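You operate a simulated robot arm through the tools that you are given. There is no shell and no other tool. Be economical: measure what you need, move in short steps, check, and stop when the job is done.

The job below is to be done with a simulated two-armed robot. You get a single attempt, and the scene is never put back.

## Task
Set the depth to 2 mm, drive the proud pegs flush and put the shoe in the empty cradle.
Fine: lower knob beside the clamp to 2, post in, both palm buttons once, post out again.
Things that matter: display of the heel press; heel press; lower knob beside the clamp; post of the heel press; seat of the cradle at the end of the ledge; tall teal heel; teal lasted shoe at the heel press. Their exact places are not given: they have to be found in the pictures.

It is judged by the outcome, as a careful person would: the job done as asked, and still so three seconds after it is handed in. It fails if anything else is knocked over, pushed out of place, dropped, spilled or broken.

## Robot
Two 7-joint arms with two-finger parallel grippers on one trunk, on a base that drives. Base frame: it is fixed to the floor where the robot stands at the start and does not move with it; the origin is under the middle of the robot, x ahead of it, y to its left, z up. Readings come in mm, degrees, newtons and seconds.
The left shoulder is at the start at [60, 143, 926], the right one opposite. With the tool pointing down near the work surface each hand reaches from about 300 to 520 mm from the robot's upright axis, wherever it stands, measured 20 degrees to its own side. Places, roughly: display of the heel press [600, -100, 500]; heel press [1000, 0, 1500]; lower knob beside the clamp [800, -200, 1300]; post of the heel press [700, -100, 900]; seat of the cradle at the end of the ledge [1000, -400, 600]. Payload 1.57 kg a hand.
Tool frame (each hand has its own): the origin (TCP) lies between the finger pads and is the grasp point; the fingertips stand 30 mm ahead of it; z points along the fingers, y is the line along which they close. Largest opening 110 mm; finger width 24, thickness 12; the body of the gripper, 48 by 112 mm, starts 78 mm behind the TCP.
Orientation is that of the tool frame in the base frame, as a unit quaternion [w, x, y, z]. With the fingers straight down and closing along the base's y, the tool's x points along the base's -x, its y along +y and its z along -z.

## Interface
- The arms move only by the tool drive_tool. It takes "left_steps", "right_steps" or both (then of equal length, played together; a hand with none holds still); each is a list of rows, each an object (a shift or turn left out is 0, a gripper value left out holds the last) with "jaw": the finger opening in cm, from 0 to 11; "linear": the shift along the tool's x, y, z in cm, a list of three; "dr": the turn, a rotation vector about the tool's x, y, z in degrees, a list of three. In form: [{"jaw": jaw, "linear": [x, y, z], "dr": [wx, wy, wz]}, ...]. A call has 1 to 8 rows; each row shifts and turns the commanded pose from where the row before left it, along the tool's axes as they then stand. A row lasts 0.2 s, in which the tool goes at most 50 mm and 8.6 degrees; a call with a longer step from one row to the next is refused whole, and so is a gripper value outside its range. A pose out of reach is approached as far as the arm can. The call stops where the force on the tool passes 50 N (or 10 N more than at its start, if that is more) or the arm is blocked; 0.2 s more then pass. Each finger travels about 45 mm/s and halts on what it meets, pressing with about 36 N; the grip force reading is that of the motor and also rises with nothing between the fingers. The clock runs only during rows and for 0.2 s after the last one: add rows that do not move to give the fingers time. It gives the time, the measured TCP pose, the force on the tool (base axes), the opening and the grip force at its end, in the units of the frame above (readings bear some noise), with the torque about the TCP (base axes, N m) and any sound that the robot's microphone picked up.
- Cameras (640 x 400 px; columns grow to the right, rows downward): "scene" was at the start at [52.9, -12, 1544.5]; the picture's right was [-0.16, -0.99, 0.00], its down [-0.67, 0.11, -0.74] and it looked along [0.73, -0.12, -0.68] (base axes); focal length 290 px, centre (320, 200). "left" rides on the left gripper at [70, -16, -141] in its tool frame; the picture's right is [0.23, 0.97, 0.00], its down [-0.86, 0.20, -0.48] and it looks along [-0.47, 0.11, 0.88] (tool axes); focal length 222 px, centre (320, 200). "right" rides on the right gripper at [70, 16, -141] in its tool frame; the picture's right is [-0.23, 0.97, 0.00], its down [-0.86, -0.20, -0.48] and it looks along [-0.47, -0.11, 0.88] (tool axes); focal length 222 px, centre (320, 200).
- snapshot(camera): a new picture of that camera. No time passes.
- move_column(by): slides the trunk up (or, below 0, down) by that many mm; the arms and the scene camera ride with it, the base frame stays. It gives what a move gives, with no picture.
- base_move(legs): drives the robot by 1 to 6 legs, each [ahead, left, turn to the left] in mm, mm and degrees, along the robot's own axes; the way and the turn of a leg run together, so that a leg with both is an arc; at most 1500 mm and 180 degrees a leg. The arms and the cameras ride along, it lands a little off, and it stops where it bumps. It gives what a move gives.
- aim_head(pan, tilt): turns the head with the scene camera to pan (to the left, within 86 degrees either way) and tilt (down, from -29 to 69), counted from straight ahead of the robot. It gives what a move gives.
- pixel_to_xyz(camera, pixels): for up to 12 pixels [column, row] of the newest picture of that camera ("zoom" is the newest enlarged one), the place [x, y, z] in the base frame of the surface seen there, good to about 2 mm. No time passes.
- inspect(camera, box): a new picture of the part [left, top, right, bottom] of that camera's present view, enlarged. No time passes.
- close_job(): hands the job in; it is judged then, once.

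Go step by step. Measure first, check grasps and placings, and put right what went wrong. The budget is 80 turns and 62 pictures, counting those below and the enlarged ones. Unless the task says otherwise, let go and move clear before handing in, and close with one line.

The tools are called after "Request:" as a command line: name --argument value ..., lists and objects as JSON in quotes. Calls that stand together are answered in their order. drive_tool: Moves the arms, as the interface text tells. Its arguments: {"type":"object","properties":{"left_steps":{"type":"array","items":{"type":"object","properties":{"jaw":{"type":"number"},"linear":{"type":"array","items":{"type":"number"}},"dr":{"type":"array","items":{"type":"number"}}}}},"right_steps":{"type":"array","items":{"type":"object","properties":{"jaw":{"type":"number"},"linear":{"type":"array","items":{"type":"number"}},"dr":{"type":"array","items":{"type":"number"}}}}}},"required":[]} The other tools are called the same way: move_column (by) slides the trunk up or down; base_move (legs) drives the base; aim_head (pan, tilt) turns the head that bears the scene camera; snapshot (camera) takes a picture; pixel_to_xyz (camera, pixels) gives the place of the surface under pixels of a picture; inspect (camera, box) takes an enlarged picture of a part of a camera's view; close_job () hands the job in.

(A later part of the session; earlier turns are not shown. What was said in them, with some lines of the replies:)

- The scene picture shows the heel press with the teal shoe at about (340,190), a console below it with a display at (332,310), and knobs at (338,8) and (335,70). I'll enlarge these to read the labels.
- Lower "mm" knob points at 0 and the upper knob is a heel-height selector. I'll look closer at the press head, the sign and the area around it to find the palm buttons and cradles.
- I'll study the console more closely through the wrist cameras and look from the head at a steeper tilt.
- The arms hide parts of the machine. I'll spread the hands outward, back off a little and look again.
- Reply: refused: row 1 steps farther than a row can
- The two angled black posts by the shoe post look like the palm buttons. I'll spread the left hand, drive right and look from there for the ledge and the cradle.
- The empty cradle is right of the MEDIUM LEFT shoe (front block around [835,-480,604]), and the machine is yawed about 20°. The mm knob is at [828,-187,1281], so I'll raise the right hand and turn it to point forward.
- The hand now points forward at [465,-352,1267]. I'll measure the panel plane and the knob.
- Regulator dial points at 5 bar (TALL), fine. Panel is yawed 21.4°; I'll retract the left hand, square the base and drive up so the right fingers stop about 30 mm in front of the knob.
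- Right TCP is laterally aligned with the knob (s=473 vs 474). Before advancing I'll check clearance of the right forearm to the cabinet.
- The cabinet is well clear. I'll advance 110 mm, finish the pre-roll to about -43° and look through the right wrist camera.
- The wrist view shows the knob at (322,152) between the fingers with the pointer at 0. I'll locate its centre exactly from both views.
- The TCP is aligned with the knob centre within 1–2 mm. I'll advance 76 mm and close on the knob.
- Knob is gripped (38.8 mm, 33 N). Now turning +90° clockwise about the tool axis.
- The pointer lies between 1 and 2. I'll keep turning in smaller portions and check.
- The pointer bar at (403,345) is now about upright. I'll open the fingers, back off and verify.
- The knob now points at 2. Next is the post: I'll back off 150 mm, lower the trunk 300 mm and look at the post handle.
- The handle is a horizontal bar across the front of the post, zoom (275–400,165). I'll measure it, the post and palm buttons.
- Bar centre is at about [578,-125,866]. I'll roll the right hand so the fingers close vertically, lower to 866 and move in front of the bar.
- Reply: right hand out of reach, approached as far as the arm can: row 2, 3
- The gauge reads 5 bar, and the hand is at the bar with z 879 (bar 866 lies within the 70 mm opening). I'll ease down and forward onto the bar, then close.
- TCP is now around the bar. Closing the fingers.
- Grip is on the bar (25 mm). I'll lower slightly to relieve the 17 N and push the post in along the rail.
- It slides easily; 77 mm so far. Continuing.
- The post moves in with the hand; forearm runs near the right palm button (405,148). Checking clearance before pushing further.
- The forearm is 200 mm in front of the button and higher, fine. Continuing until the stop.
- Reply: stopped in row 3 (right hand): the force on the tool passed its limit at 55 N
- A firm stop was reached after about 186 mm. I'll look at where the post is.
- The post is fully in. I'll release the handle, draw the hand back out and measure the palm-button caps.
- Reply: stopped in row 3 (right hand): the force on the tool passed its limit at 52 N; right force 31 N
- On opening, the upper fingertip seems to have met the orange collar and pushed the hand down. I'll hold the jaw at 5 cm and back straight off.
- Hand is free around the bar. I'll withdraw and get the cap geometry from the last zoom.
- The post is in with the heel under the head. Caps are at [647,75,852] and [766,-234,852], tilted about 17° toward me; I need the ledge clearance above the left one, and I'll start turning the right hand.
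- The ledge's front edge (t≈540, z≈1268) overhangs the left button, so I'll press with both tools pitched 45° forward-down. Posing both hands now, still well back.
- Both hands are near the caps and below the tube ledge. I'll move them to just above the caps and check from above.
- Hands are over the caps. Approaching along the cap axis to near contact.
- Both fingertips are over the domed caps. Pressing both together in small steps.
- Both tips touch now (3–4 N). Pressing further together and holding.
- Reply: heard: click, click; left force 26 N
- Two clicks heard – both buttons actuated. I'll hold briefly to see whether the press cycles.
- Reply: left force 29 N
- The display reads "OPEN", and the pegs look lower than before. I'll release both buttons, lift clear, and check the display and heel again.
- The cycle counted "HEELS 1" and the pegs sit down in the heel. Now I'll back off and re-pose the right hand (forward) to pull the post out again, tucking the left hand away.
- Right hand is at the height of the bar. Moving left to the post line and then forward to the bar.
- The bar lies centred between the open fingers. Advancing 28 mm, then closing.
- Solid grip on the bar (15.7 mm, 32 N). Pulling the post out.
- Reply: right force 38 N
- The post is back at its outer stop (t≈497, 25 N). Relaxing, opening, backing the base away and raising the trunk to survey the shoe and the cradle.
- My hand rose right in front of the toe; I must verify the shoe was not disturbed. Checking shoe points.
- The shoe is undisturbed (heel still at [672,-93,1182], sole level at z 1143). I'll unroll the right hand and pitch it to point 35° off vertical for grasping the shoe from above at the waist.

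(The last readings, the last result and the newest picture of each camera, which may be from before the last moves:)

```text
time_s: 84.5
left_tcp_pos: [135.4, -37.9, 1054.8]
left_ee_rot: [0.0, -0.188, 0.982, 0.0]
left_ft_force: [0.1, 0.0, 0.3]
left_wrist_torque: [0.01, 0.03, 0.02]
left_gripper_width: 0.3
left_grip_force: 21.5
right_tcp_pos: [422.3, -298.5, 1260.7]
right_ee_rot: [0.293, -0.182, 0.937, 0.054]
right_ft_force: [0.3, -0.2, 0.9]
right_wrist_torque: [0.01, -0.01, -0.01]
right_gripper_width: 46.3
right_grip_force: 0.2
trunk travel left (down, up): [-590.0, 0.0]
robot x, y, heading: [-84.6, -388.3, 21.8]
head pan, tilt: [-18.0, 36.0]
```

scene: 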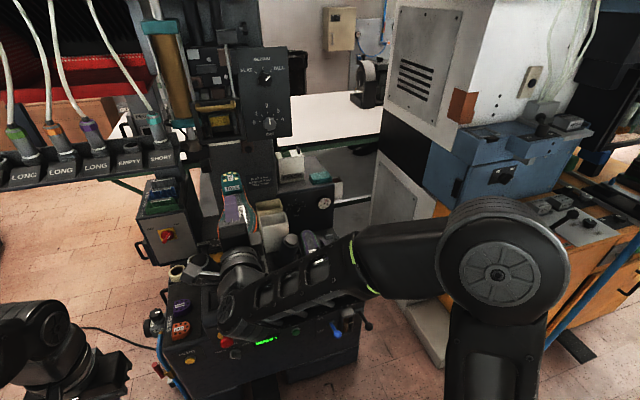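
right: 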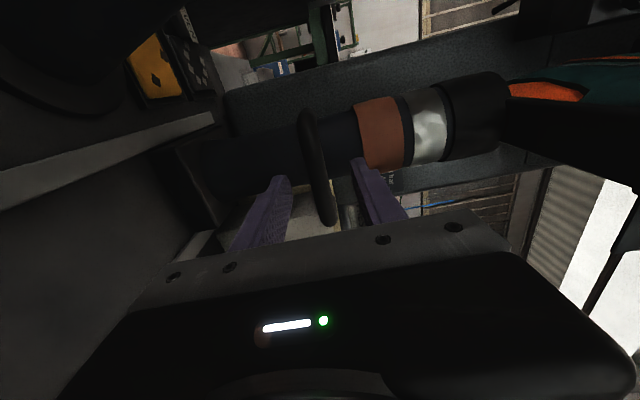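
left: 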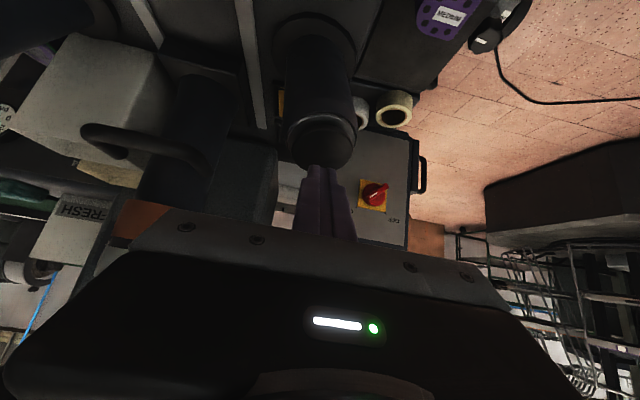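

Pose reached (35° off vertical). Now a look at the cradle area with the arm in this pose.

Request:
aim_head --pan -22 --tilt 42

Request:
snapshot --camera "scene"

```text
time_s: 85.2
left_tcp_pos: [136.9, -37.9, 1053.9]
left_ee_rot: [0.0, -0.189, 0.982, 0.0]
left_ft_force: [-0.7, -0.3, 0.0]
left_wrist_torque: [0.0, -0.01, 0.01]
left_gripper_width: 0.3
left_grip_force: 20.8
right_tcp_pos: [422.0, -299.2, 1260.9]
right_ee_rot: [0.293, -0.181, 0.937, 0.052]
right_ft_force: [-0.3, -0.4, 0.0]
right_wrist_torque: [0.03, 0.01, 0.0]
right_gripper_width: 46.1
right_grip_force: 0.1
trunk travel left (down, up): [-590.0, 0.0]
robot x, y, heading: [-81.0, -387.5, 21.8]
head pan, tilt: [-22.0, 42.0]
```

```text
9 pictures are left
```

scene: 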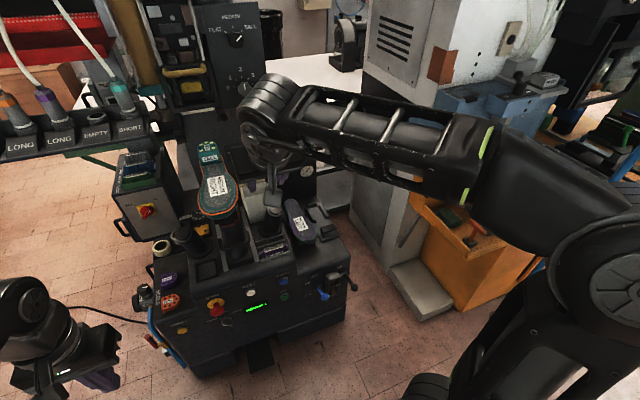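

The cradle (around (320,220)) and both shoes are visible. Zooming in and measuring.

Request:
inspect --camera "scene" --box '[262, 185, 358, 255]'

Request:
pixel_to_xyz --camera "scene" --pixels '[[211, 147], [215, 185], [216, 216], [200, 205], [240, 200], [196, 170], [232, 175], [206, 212], [230, 212], [198, 195], [238, 192], [222, 165]]'

```text
5.71 times, centred on (310, 220) of scene
```

zoom: 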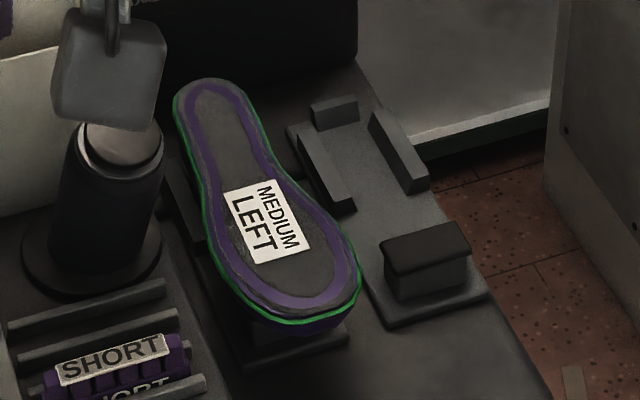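

```text
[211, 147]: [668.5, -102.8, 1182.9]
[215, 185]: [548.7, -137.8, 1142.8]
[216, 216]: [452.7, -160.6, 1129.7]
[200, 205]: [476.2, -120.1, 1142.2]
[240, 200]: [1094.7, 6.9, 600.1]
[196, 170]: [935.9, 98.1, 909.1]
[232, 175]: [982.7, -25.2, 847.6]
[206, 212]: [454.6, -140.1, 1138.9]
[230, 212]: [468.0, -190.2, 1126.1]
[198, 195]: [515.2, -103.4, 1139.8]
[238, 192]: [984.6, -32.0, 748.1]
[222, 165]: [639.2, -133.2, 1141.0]
```

Request:
pixel_to_xyz --camera "zoom" --pixels '[[212, 84], [325, 300], [215, 255], [345, 250], [184, 110], [242, 105], [268, 218], [320, 305], [425, 245], [388, 243], [455, 228], [430, 275]]'

Request:
pixel_to_xyz --camera "zoom" --pixels '[[303, 130], [340, 195], [378, 117], [415, 178], [335, 104], [360, 175], [345, 130], [430, 315], [320, 110], [352, 102], [345, 335], [250, 345]]'

```text
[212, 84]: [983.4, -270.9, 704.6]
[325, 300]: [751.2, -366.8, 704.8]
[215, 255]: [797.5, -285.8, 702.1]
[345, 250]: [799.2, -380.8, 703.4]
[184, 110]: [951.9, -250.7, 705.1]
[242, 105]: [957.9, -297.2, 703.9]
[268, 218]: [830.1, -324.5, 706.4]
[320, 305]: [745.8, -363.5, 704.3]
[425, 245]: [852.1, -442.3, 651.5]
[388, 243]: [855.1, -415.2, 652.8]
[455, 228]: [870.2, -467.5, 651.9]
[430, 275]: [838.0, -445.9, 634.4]
```

```text
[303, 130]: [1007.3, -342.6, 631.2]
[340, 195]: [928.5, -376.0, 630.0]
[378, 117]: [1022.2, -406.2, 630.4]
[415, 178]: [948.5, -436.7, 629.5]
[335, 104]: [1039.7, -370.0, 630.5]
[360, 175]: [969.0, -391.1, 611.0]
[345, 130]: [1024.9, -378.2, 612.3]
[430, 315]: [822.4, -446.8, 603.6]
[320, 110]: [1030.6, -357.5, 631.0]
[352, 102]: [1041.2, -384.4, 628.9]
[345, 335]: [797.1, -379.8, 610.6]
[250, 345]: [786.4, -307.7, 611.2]
```

Geometry: teal shoe must shift +200 mm in depth, +393 mm to the right and −437 mm down to match the MEDIUM LEFT shoe's relation to its cradle. Moving over the shoe waist with open fingers.

Request:
drive_tool --right_steps '[{"jaw": 11}, {}, {}, {}, {}]' --left_steps '[{"linear": [0, 0, -4]}, {"linear": [0, 0, -4]}, {"linear": [0, 0, -4]}, {"linear": [0, 0, -4]}, {"linear": [0, 0, -3]}]'

Request:
base_move --legs '[[0, 103, -0.3], [226, 0, 0]]'

```text
time_s: 86.3
left_tcp_pos: [139.8, -38.0, 1183.5]
left_ee_rot: [0.0, -0.187, 0.982, 0.0]
left_ft_force: [-0.5, -0.1, -0.7]
left_wrist_torque: [-0.03, 0.01, 0.01]
left_gripper_width: 0.2
left_grip_force: 21.2
left hand out of reach, approached as far as the arm can: row 4, 5
right_tcp_pos: [420.1, -299.3, 1261.1]
right_ee_rot: [0.293, -0.182, 0.937, 0.052]
right_ft_force: [-0.1, -0.6, 1.0]
right_wrist_torque: [0.03, -0.02, 0.0]
right_gripper_width: 109.8
right_grip_force: 0.1
trunk travel left (down, up): [-590.0, 0.0]
robot x, y, heading: [-83.6, -390.9, 21.3]
head pan, tilt: [-22.0, 42.0]
```

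```text
time_s: 88.8
left_tcp_pos: [318.0, 142.7, 1181.9]
left_ee_rot: [-0.001, -0.186, 0.983, 0.0]
left_ft_force: [0.0, 1.0, 0.0]
left_wrist_torque: [0.03, 0.03, 0.01]
left_gripper_width: 0.1
left_grip_force: 21.1
right_tcp_pos: [598.7, -120.1, 1260.0]
right_ee_rot: [0.294, -0.179, 0.937, 0.052]
right_ft_force: [0.2, 0.0, 0.2]
right_wrist_torque: [0.0, 0.02, 0.0]
right_gripper_width: 109.8
right_grip_force: 0.1
trunk travel left (down, up): [-590.0, 0.0]
robot x, y, heading: [93.3, -206.9, 21.5]
head pan, tilt: [-22.0, 42.0]
```

TCP is centred over the waist (t 514, s 330). Descending beside the sole and checking with the wrist camera before closing.

Request:
drive_tool --right_steps '[{"linear": [1.99, 0, 2.72]}, {"linear": [1.99, 0, 2.72]}, {"linear": [1.99, 0, 2.72]}, {"linear": [1.99, 0, 2.72]}, {}]'

Request:
snapshot --camera "right"

```text
time_s: 90.0
left_tcp_pos: [315.8, 143.7, 1183.4]
left_ee_rot: [0.0, -0.185, 0.983, 0.001]
left_ft_force: [0.3, 0.4, 0.1]
left_wrist_torque: [0.0, 0.0, -0.02]
left_gripper_width: 0.0
left_grip_force: 21.5
right_tcp_pos: [596.2, -122.6, 1124.8]
right_ee_rot: [0.294, -0.178, 0.938, 0.052]
right_ft_force: [-0.4, -0.2, -0.1]
right_wrist_torque: [0.02, 0.01, -0.03]
right_gripper_width: 109.9
right_grip_force: 0.0
trunk travel left (down, up): [-590.0, 0.0]
robot x, y, heading: [88.8, -207.4, 21.4]
head pan, tilt: [-22.0, 42.0]
```

```text
7 pictures are left
```

right: 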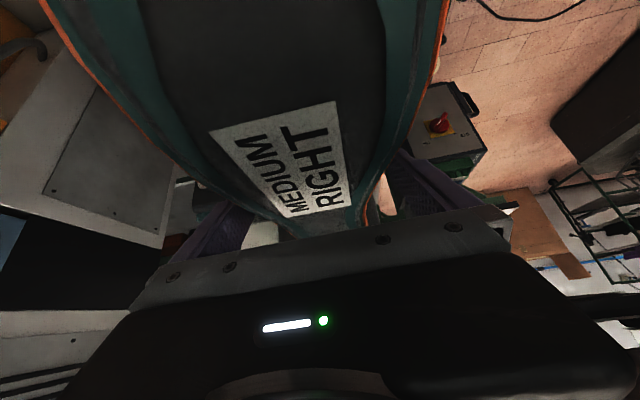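

Fingers straddle the waist. Closing.

Request:
drive_tool --right_steps '[{"jaw": 4}, {}, {}, {}, {}, {}, {}]'

```text
time_s: 91.7
left_tcp_pos: [315.7, 141.9, 1183.1]
left_ee_rot: [0.0, -0.186, 0.983, 0.0]
left_ft_force: [-0.3, -0.3, 0.4]
left_wrist_torque: [0.0, -0.02, 0.02]
left_gripper_width: 0.0
left_grip_force: 21.0
right_tcp_pos: [596.4, -122.5, 1123.5]
right_ee_rot: [0.293, -0.179, 0.938, 0.051]
right_ft_force: [1.3, -3.5, 1.0]
right_wrist_torque: [0.05, 0.07, -0.02]
right_gripper_width: 75.7
right_grip_force: 36.1
trunk travel left (down, up): [-590.0, 0.0]
robot x, y, heading: [94.3, -210.5, 21.5]
head pan, tilt: [-22.0, 42.0]
```

Gripped at 75.7 mm, 36 N. Lifting vertically, slowly at first.

Request:
drive_tool --right_steps '[{"linear": [-0.57, 0, -0.82]}, {"linear": [-0.57, 0, -0.82]}, {"linear": [-0.57, 0, -0.82]}, {}]'

```text
time_s: 92.7
left_tcp_pos: [316.6, 141.7, 1182.5]
left_ee_rot: [-0.001, -0.186, 0.983, -0.001]
left_ft_force: [1.0, 0.0, 0.2]
left_wrist_torque: [0.0, -0.02, 0.03]
left_gripper_width: 0.0
left_grip_force: 21.4
right_tcp_pos: [594.7, -122.5, 1153.7]
right_ee_rot: [0.293, -0.179, 0.938, 0.05]
right_ft_force: [0.4, 0.8, -8.3]
right_wrist_torque: [-0.05, 0.11, 0.03]
right_gripper_width: 75.7
right_grip_force: 35.4
trunk travel left (down, up): [-590.0, 0.0]
robot x, y, heading: [93.1, -212.5, 21.3]
head pan, tilt: [-22.0, 42.0]
```

Lifted cleanly with 8 N load and little torque. Lifting another 95 mm and checking.

Request:
drive_tool --right_steps '[{"linear": [-1.37, 0, -1.97]}, {"linear": [-1.37, 0, -1.97]}, {"linear": [-1.37, 0, -1.97]}, {"linear": [-1.37, 0, -1.97]}, {}]'

Request:
snapshot --camera "scene"

```text
time_s: 93.8
left_tcp_pos: [317.3, 142.0, 1182.8]
left_ee_rot: [-0.001, -0.186, 0.983, 0.0]
left_ft_force: [0.2, -0.8, 0.9]
left_wrist_torque: [0.03, 0.01, 0.01]
left_gripper_width: 0.3
left_grip_force: 21.4
right_tcp_pos: [594.6, -121.3, 1252.0]
right_ee_rot: [0.294, -0.18, 0.938, 0.051]
right_ft_force: [-0.7, -0.6, -8.2]
right_wrist_torque: [-0.08, 0.1, 0.03]
right_gripper_width: 75.5
right_grip_force: 36.1
trunk travel left (down, up): [-590.0, 0.0]
robot x, y, heading: [93.2, -206.9, 21.1]
head pan, tilt: [-22.0, 42.0]
```

```text
6 pictures are left
```

scene: 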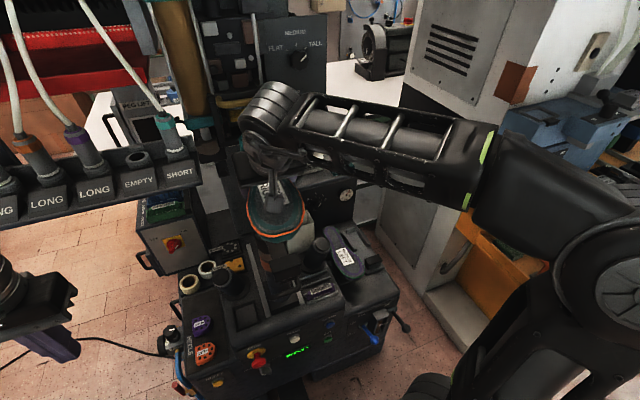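

The shoe is up (128 mm). I'll lift a bit more and then ease back with the arm, watching the force for any catch on the post.

Request:
drive_tool --right_steps '[{"linear": [-1.15, 0, -1.64]}, {"linear": [-1.15, 0, -1.64]}, {"linear": [1.23, 0, -0.86]}, {"linear": [1.23, 0, -0.86]}, {}]'

```text
time_s: 95.0
left_tcp_pos: [316.5, 142.2, 1182.9]
left_ee_rot: [-0.001, -0.185, 0.983, 0.0]
left_ft_force: [-0.1, -0.6, -0.1]
left_wrist_torque: [-0.02, 0.0, -0.02]
left_gripper_width: 0.1
left_grip_force: 21.5
right_tcp_pos: [566.7, -132.0, 1292.3]
right_ee_rot: [0.293, -0.18, 0.937, 0.052]
right_ft_force: [-0.2, 0.5, -6.9]
right_wrist_torque: [-0.06, 0.15, 0.01]
right_gripper_width: 75.7
right_grip_force: 35.8
trunk travel left (down, up): [-590.0, 0.0]
robot x, y, heading: [90.2, -215.9, 21.4]
head pan, tilt: [-22.0, 42.0]
```

The shoe is clear of the post. Backing off, extending the arm, then driving right towards the cradle line at height.

Request:
base_move --legs '[[-100, 0, 0]]'

Request:
drive_tool --right_steps '[{"linear": [-2.58, -2.6, 1.8]}, {"linear": [-2.58, -2.6, 1.8]}, {"linear": [-2.58, -2.6, 1.8]}, {"linear": [-2.58, -2.6, 1.8]}, {}]'

Request:
base_move --legs '[[0, -289, 0]]'

Request:
move_column --by -400

```text
time_s: 96.2
left_tcp_pos: [221.6, 106.4, 1183.2]
left_ee_rot: [0.0, -0.185, 0.983, 0.0]
left_ft_force: [-0.8, -0.7, -0.9]
left_wrist_torque: [0.04, -0.07, 0.02]
left_gripper_width: 0.0
left_grip_force: 21.6
right_tcp_pos: [473.0, -170.0, 1293.6]
right_ee_rot: [0.295, -0.179, 0.937, 0.051]
right_ft_force: [-0.4, 0.1, -7.6]
right_wrist_torque: [-0.04, 0.07, 0.0]
right_gripper_width: 75.6
right_grip_force: 35.7
trunk travel left (down, up): [-590.0, 0.0]
robot x, y, heading: [-4.7, -246.6, 21.5]
head pan, tilt: [-22.0, 42.0]
```

```text
time_s: 97.4
left_tcp_pos: [225.2, 105.9, 1183.4]
left_ee_rot: [0.0, -0.185, 0.983, 0.0]
left_ft_force: [-0.8, -0.2, -0.4]
left_wrist_torque: [0.01, 0.0, -0.03]
left_gripper_width: 0.0
left_grip_force: 21.2
right_tcp_pos: [629.9, -218.8, 1290.7]
right_ee_rot: [0.294, -0.179, 0.938, 0.052]
right_ft_force: [-0.1, -0.9, -7.6]
right_wrist_torque: [-0.07, 0.07, -0.03]
right_gripper_width: 75.1
right_grip_force: 36.5
trunk travel left (down, up): [-590.0, 0.0]
robot x, y, heading: [-1.8, -244.4, 21.1]
head pan, tilt: [-22.0, 42.0]
```

```text
time_s: 99.4
left_tcp_pos: [330.6, -164.0, 1183.0]
left_ee_rot: [-0.001, -0.183, 0.983, 0.0]
left_ft_force: [0.1, -0.4, 0.0]
left_wrist_torque: [0.04, -0.02, 0.0]
left_gripper_width: 0.1
left_grip_force: 21.5
right_tcp_pos: [735.6, -491.2, 1290.9]
right_ee_rot: [0.294, -0.178, 0.938, 0.051]
right_ft_force: [-0.2, 0.4, -8.4]
right_wrist_torque: [-0.03, 0.12, 0.02]
right_gripper_width: 74.7
right_grip_force: 36.3
trunk travel left (down, up): [-590.0, 0.0]
robot x, y, heading: [102.1, -515.5, 21.2]
head pan, tilt: [-22.0, 42.0]
```

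```text
time_s: 103.2
left_tcp_pos: [329.9, -161.7, 783.1]
left_ee_rot: [-0.001, -0.183, 0.983, -0.001]
left_ft_force: [0.6, 0.5, 0.5]
left_wrist_torque: [-0.01, 0.02, 0.01]
left_gripper_width: 0.2
left_grip_force: 21.0
right_tcp_pos: [734.1, -488.7, 890.5]
right_ee_rot: [0.293, -0.178, 0.938, 0.051]
right_ft_force: [-0.3, -0.3, -7.2]
right_wrist_torque: [-0.08, 0.04, 0.02]
right_gripper_width: 74.7
right_grip_force: 36.1
trunk travel left (down, up): [-190.0, 400.0]
robot x, y, heading: [105.8, -512.4, 21.0]
head pan, tilt: [-22.0, 42.0]
```

The shoe is on the cradle's centre line (s 723), 890 mm high. Moving forward: mostly base, then fine arm moves.

Request:
base_move --legs '[[140, 0, 0.3]]'

Request:
snapshot --camera "scene"

```text
time_s: 104.5
left_tcp_pos: [456.0, -110.3, 782.4]
left_ee_rot: [-0.001, -0.186, 0.982, -0.001]
left_ft_force: [-0.3, 0.2, 0.8]
left_wrist_torque: [-0.02, 0.01, -0.01]
left_gripper_width: 0.0
left_grip_force: 21.3
right_tcp_pos: [862.5, -436.0, 890.9]
right_ee_rot: [0.293, -0.18, 0.938, 0.051]
right_ft_force: [-0.1, -0.8, -8.8]
right_wrist_torque: [-0.04, 0.08, 0.0]
right_gripper_width: 74.1
right_grip_force: 36.3
trunk travel left (down, up): [-190.0, 400.0]
robot x, y, heading: [232.0, -464.8, 21.5]
head pan, tilt: [-22.0, 42.0]
```

```text
5 pictures are left
```

scene: 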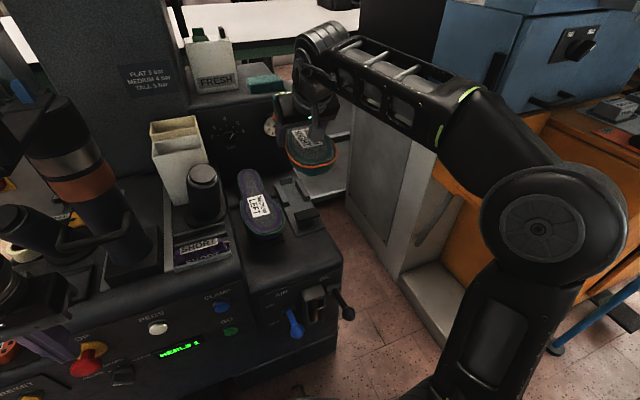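

Checking the held shoe's position and tilt directly.

Request:
pixel_to_xyz --camera "scene" --pixels '[[303, 140], [308, 162], [310, 130], [289, 145], [336, 155], [325, 140], [295, 155], [330, 162], [314, 166]]'

```text
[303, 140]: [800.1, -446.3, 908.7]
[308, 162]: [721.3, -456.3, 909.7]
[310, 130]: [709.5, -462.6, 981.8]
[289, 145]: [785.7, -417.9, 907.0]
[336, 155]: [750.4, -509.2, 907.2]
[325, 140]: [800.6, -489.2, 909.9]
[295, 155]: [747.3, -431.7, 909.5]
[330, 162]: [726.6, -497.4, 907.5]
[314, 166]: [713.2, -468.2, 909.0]
```

The sole is level at z 909 and toe at t≈493. Going forward 67 mm with the arm, then down 150 mm with the trunk.

Request:
drive_tool --right_steps '[{"linear": [-1.84, -0.1, 1.28]}, {"linear": [-1.84, 0, 1.28]}, {"linear": [-1.84, 0, 1.28]}, {}]'

Request:
move_column --by -150

Request:
snapshot --camera "scene"

```text
time_s: 105.5
left_tcp_pos: [455.9, -111.9, 783.4]
left_ee_rot: [-0.001, -0.187, 0.982, 0.0]
left_ft_force: [1.1, -0.3, 0.0]
left_wrist_torque: [-0.01, -0.01, -0.01]
left_gripper_width: 0.3
left_grip_force: 21.4
right_tcp_pos: [926.3, -409.0, 890.4]
right_ee_rot: [0.293, -0.181, 0.937, 0.052]
right_ft_force: [-0.1, 0.8, -7.8]
right_wrist_torque: [-0.09, 0.14, 0.02]
right_gripper_width: 74.5
right_grip_force: 36.3
trunk travel left (down, up): [-190.0, 400.0]
robot x, y, heading: [229.9, -463.4, 21.3]
head pan, tilt: [-22.0, 42.0]
```

```text
time_s: 107.3
left_tcp_pos: [457.1, -111.7, 633.6]
left_ee_rot: [-0.001, -0.187, 0.982, 0.0]
left_ft_force: [-0.7, -0.4, -0.5]
left_wrist_torque: [0.01, 0.03, -0.03]
left_gripper_width: 0.1
left_grip_force: 20.7
right_tcp_pos: [925.8, -409.3, 741.2]
right_ee_rot: [0.293, -0.18, 0.937, 0.052]
right_ft_force: [-0.1, 0.2, -8.2]
right_wrist_torque: [-0.1, 0.07, 0.02]
right_gripper_width: 74.1
right_grip_force: 36.1
trunk travel left (down, up): [-40.0, 550.0]
robot x, y, heading: [231.3, -466.8, 21.4]
head pan, tilt: [-22.0, 42.0]
```

```text
4 pictures are left
```

scene: 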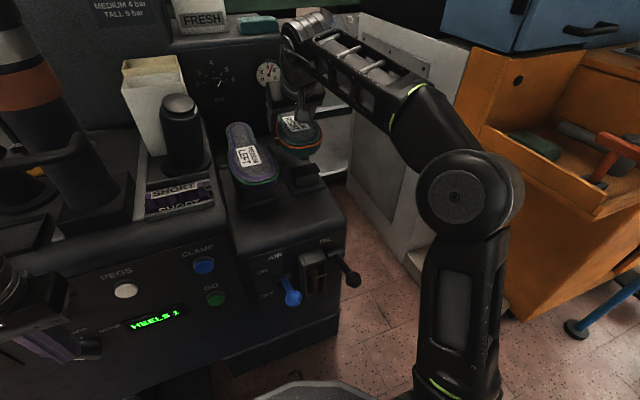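

Both shoes are visible side by side. Measuring the held shoe versus its neighbour and the block.

Request:
pixel_to_xyz --camera "scene" --pixels '[[292, 148], [278, 140], [318, 135], [300, 149], [285, 125], [235, 160], [262, 183], [277, 165], [305, 170], [290, 168], [320, 168], [298, 122]]'

```text
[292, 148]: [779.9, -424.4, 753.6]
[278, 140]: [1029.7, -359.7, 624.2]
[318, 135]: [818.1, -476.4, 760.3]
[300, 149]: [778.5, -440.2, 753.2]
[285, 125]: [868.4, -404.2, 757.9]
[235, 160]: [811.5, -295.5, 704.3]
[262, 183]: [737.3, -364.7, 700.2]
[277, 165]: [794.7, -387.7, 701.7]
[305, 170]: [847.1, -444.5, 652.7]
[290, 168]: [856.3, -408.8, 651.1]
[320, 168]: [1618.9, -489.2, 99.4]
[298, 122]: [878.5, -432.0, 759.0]
```

Alignment is within a few mm of the neighbour. Nudging 3 mm right/back and lowering with the arm under force guard.

Request:
drive_tool --right_steps '[{"linear": [1.27, -0.15, 1.55]}, {"linear": [1.27, -0.15, 1.55]}, {"linear": [0.29, 0, 0.41]}, {"linear": [0.23, 0, 0.33]}, {}]'

```text
time_s: 108.5
left_tcp_pos: [456.4, -111.5, 632.1]
left_ee_rot: [-0.001, -0.187, 0.982, 0.0]
left_ft_force: [-0.2, -0.7, -1.0]
left_wrist_torque: [0.02, 0.01, 0.01]
left_gripper_width: 0.0
left_grip_force: 21.3
right_tcp_pos: [924.2, -415.3, 693.2]
right_ee_rot: [0.295, -0.179, 0.937, 0.052]
right_ft_force: [0.6, -1.6, -0.3]
right_wrist_torque: [0.19, -0.61, -0.23]
right_gripper_width: 74.3
right_grip_force: 36.2
trunk travel left (down, up): [-40.0, 550.0]
robot x, y, heading: [230.2, -464.5, 21.5]
head pan, tilt: [-22.0, 42.0]
```

Contact: the weight is now carried at sole z≈711, about 5 mm above the neighbour's level. Lowering a bit more gently.

Request:
drive_tool --right_steps '[{"linear": [0.12, 0, 0.16]}, {"linear": [0.12, 0, 0.16]}, {}]'

Request:
inspect --camera "scene" --box '[210, 90, 350, 210]'

Request:
pixel_to_xyz --camera "zoom" --pixels '[[390, 270], [410, 262], [330, 270], [460, 255], [385, 215], [430, 210], [120, 250], [250, 380]]'

```text
time_s: 109.3
left_tcp_pos: [456.1, -111.1, 634.3]
left_ee_rot: [0.0, -0.186, 0.982, 0.001]
left_ft_force: [-0.7, -0.1, 1.5]
left_wrist_torque: [-0.01, -0.01, 0.0]
left_gripper_width: 0.0
left_grip_force: 20.9
right_tcp_pos: [924.1, -415.0, 688.9]
right_ee_rot: [0.295, -0.18, 0.937, 0.052]
right_ft_force: [-0.5, -7.3, 5.9]
right_wrist_torque: [0.2, -0.57, 0.16]
right_gripper_width: 73.5
right_grip_force: 35.7
trunk travel left (down, up): [-40.0, 550.0]
robot x, y, heading: [232.7, -464.1, 21.3]
head pan, tilt: [-22.0, 42.0]
```

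```text
3.33 times, centred on (280, 150) of scene
```

zoom: 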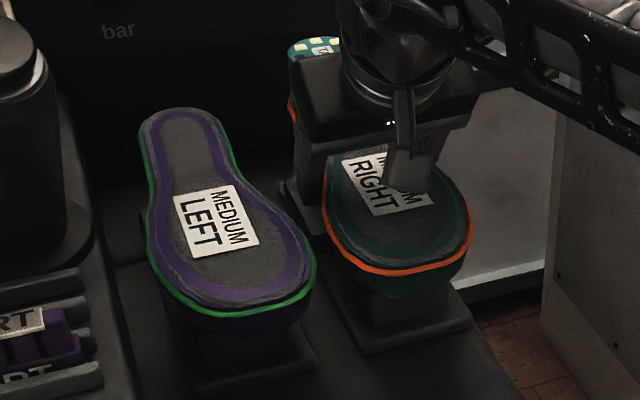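

```text
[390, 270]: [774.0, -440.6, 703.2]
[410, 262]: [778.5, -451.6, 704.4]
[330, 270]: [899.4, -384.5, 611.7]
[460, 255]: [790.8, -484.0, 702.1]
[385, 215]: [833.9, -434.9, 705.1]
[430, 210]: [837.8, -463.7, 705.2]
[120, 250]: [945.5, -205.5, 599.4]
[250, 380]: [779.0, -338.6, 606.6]
```

The sole sits level at z≈705, like the neighbour, and the cradle carries the shoe. Opening the fingers moderately and withdrawing straight up along the tool.

Request:
drive_tool --right_steps '[{"jaw": 9.4}, {}, {}, {}, {"linear": [-1.15, 0, -1.64]}, {"linear": [-1.72, 0, -2.46]}, {"linear": [-1.72, 0, -2.46]}, {"linear": [-1.72, 0, -2.46]}]'

```text
time_s: 111.1
left_tcp_pos: [455.7, -111.5, 633.9]
left_ee_rot: [-0.001, -0.186, 0.983, 0.0]
left_ft_force: [0.2, 0.5, -0.1]
left_wrist_torque: [0.03, 0.01, -0.03]
left_gripper_width: 0.0
left_grip_force: 21.3
right_tcp_pos: [923.6, -411.8, 796.9]
right_ee_rot: [0.293, -0.181, 0.938, 0.052]
right_ft_force: [0.0, -0.5, 0.2]
right_wrist_torque: [0.02, 0.0, -0.05]
right_gripper_width: 94.5
right_grip_force: 0.0
trunk travel left (down, up): [-40.0, 550.0]
robot x, y, heading: [230.6, -464.7, 21.6]
head pan, tilt: [-22.0, 42.0]
```

The hand is free and 110 mm above. Raising the trunk and backing away for a final check.

Request:
move_column --by 300

Request:
base_move --legs '[[-250, 0, 0]]'

Request:
snapshot --camera "scene"

```text
time_s: 114.1
left_tcp_pos: [457.0, -113.2, 933.9]
left_ee_rot: [0.0, -0.186, 0.982, 0.0]
left_ft_force: [-0.8, 0.1, -0.3]
left_wrist_torque: [-0.02, -0.01, 0.05]
left_gripper_width: 0.0
left_grip_force: 21.0
right_tcp_pos: [925.5, -412.4, 1096.9]
right_ee_rot: [0.294, -0.181, 0.937, 0.052]
right_ft_force: [0.4, -0.4, -0.7]
right_wrist_torque: [0.0, 0.0, -0.01]
right_gripper_width: 94.1
right_grip_force: 0.1
trunk travel left (down, up): [-340.0, 250.0]
robot x, y, heading: [231.9, -463.1, 21.6]
head pan, tilt: [-22.0, 42.0]
```

```text
time_s: 115.9
left_tcp_pos: [224.5, -203.7, 933.4]
left_ee_rot: [-0.001, -0.186, 0.983, 0.0]
left_ft_force: [0.1, 0.6, -0.2]
left_wrist_torque: [-0.01, -0.01, -0.03]
left_gripper_width: 0.0
left_grip_force: 21.4
right_tcp_pos: [694.4, -505.0, 1096.9]
right_ee_rot: [0.294, -0.18, 0.937, 0.052]
right_ft_force: [-0.8, 0.3, 0.7]
right_wrist_torque: [0.01, -0.02, -0.01]
right_gripper_width: 94.0
right_grip_force: 0.1
trunk travel left (down, up): [-340.0, 250.0]
robot x, y, heading: [2.5, -556.9, 21.6]
head pan, tilt: [-22.0, 42.0]
```

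```text
2 pictures are left
```

scene: 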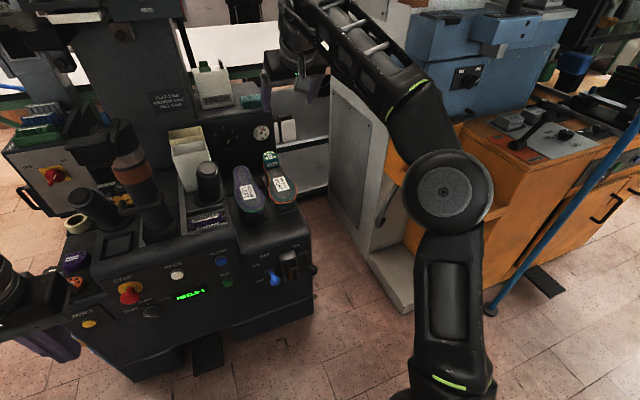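

Request:
inspect --camera "scene" --box '[210, 130, 320, 230]'

Request:
pixel_to_xyz --camera "scene" --pixels '[[271, 155], [280, 185], [284, 201], [275, 172], [245, 190], [240, 170], [283, 195], [130, 170]]'

```text
4.00 times, centred on (265, 180) of scene
```

zoom: 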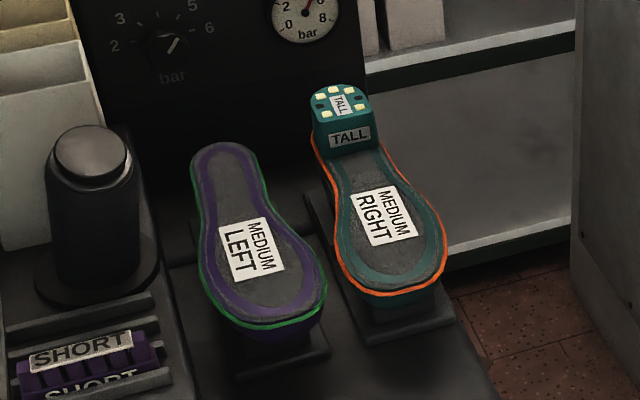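

```text
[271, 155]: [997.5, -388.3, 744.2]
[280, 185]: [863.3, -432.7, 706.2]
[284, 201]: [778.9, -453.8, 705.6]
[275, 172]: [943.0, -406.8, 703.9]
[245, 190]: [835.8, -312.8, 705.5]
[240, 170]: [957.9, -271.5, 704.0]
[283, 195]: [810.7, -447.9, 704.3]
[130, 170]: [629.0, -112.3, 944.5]
```

The teal shoe sits level in the cradle (sole z 704–706 along its length, same as its neighbour). The post is out, the display reads HEELS 1, and both hands are clear, so I'm handing in.

Request:
close_job

```text
The job is handed in.
```

I set the depth to 2 mm, pushed the post in and pressed both palm buttons once, which drove the pegs; the display reads HEELS 1. The post is back out at its stop, and the teal shoe sits level in the end cradle with both hands clear.
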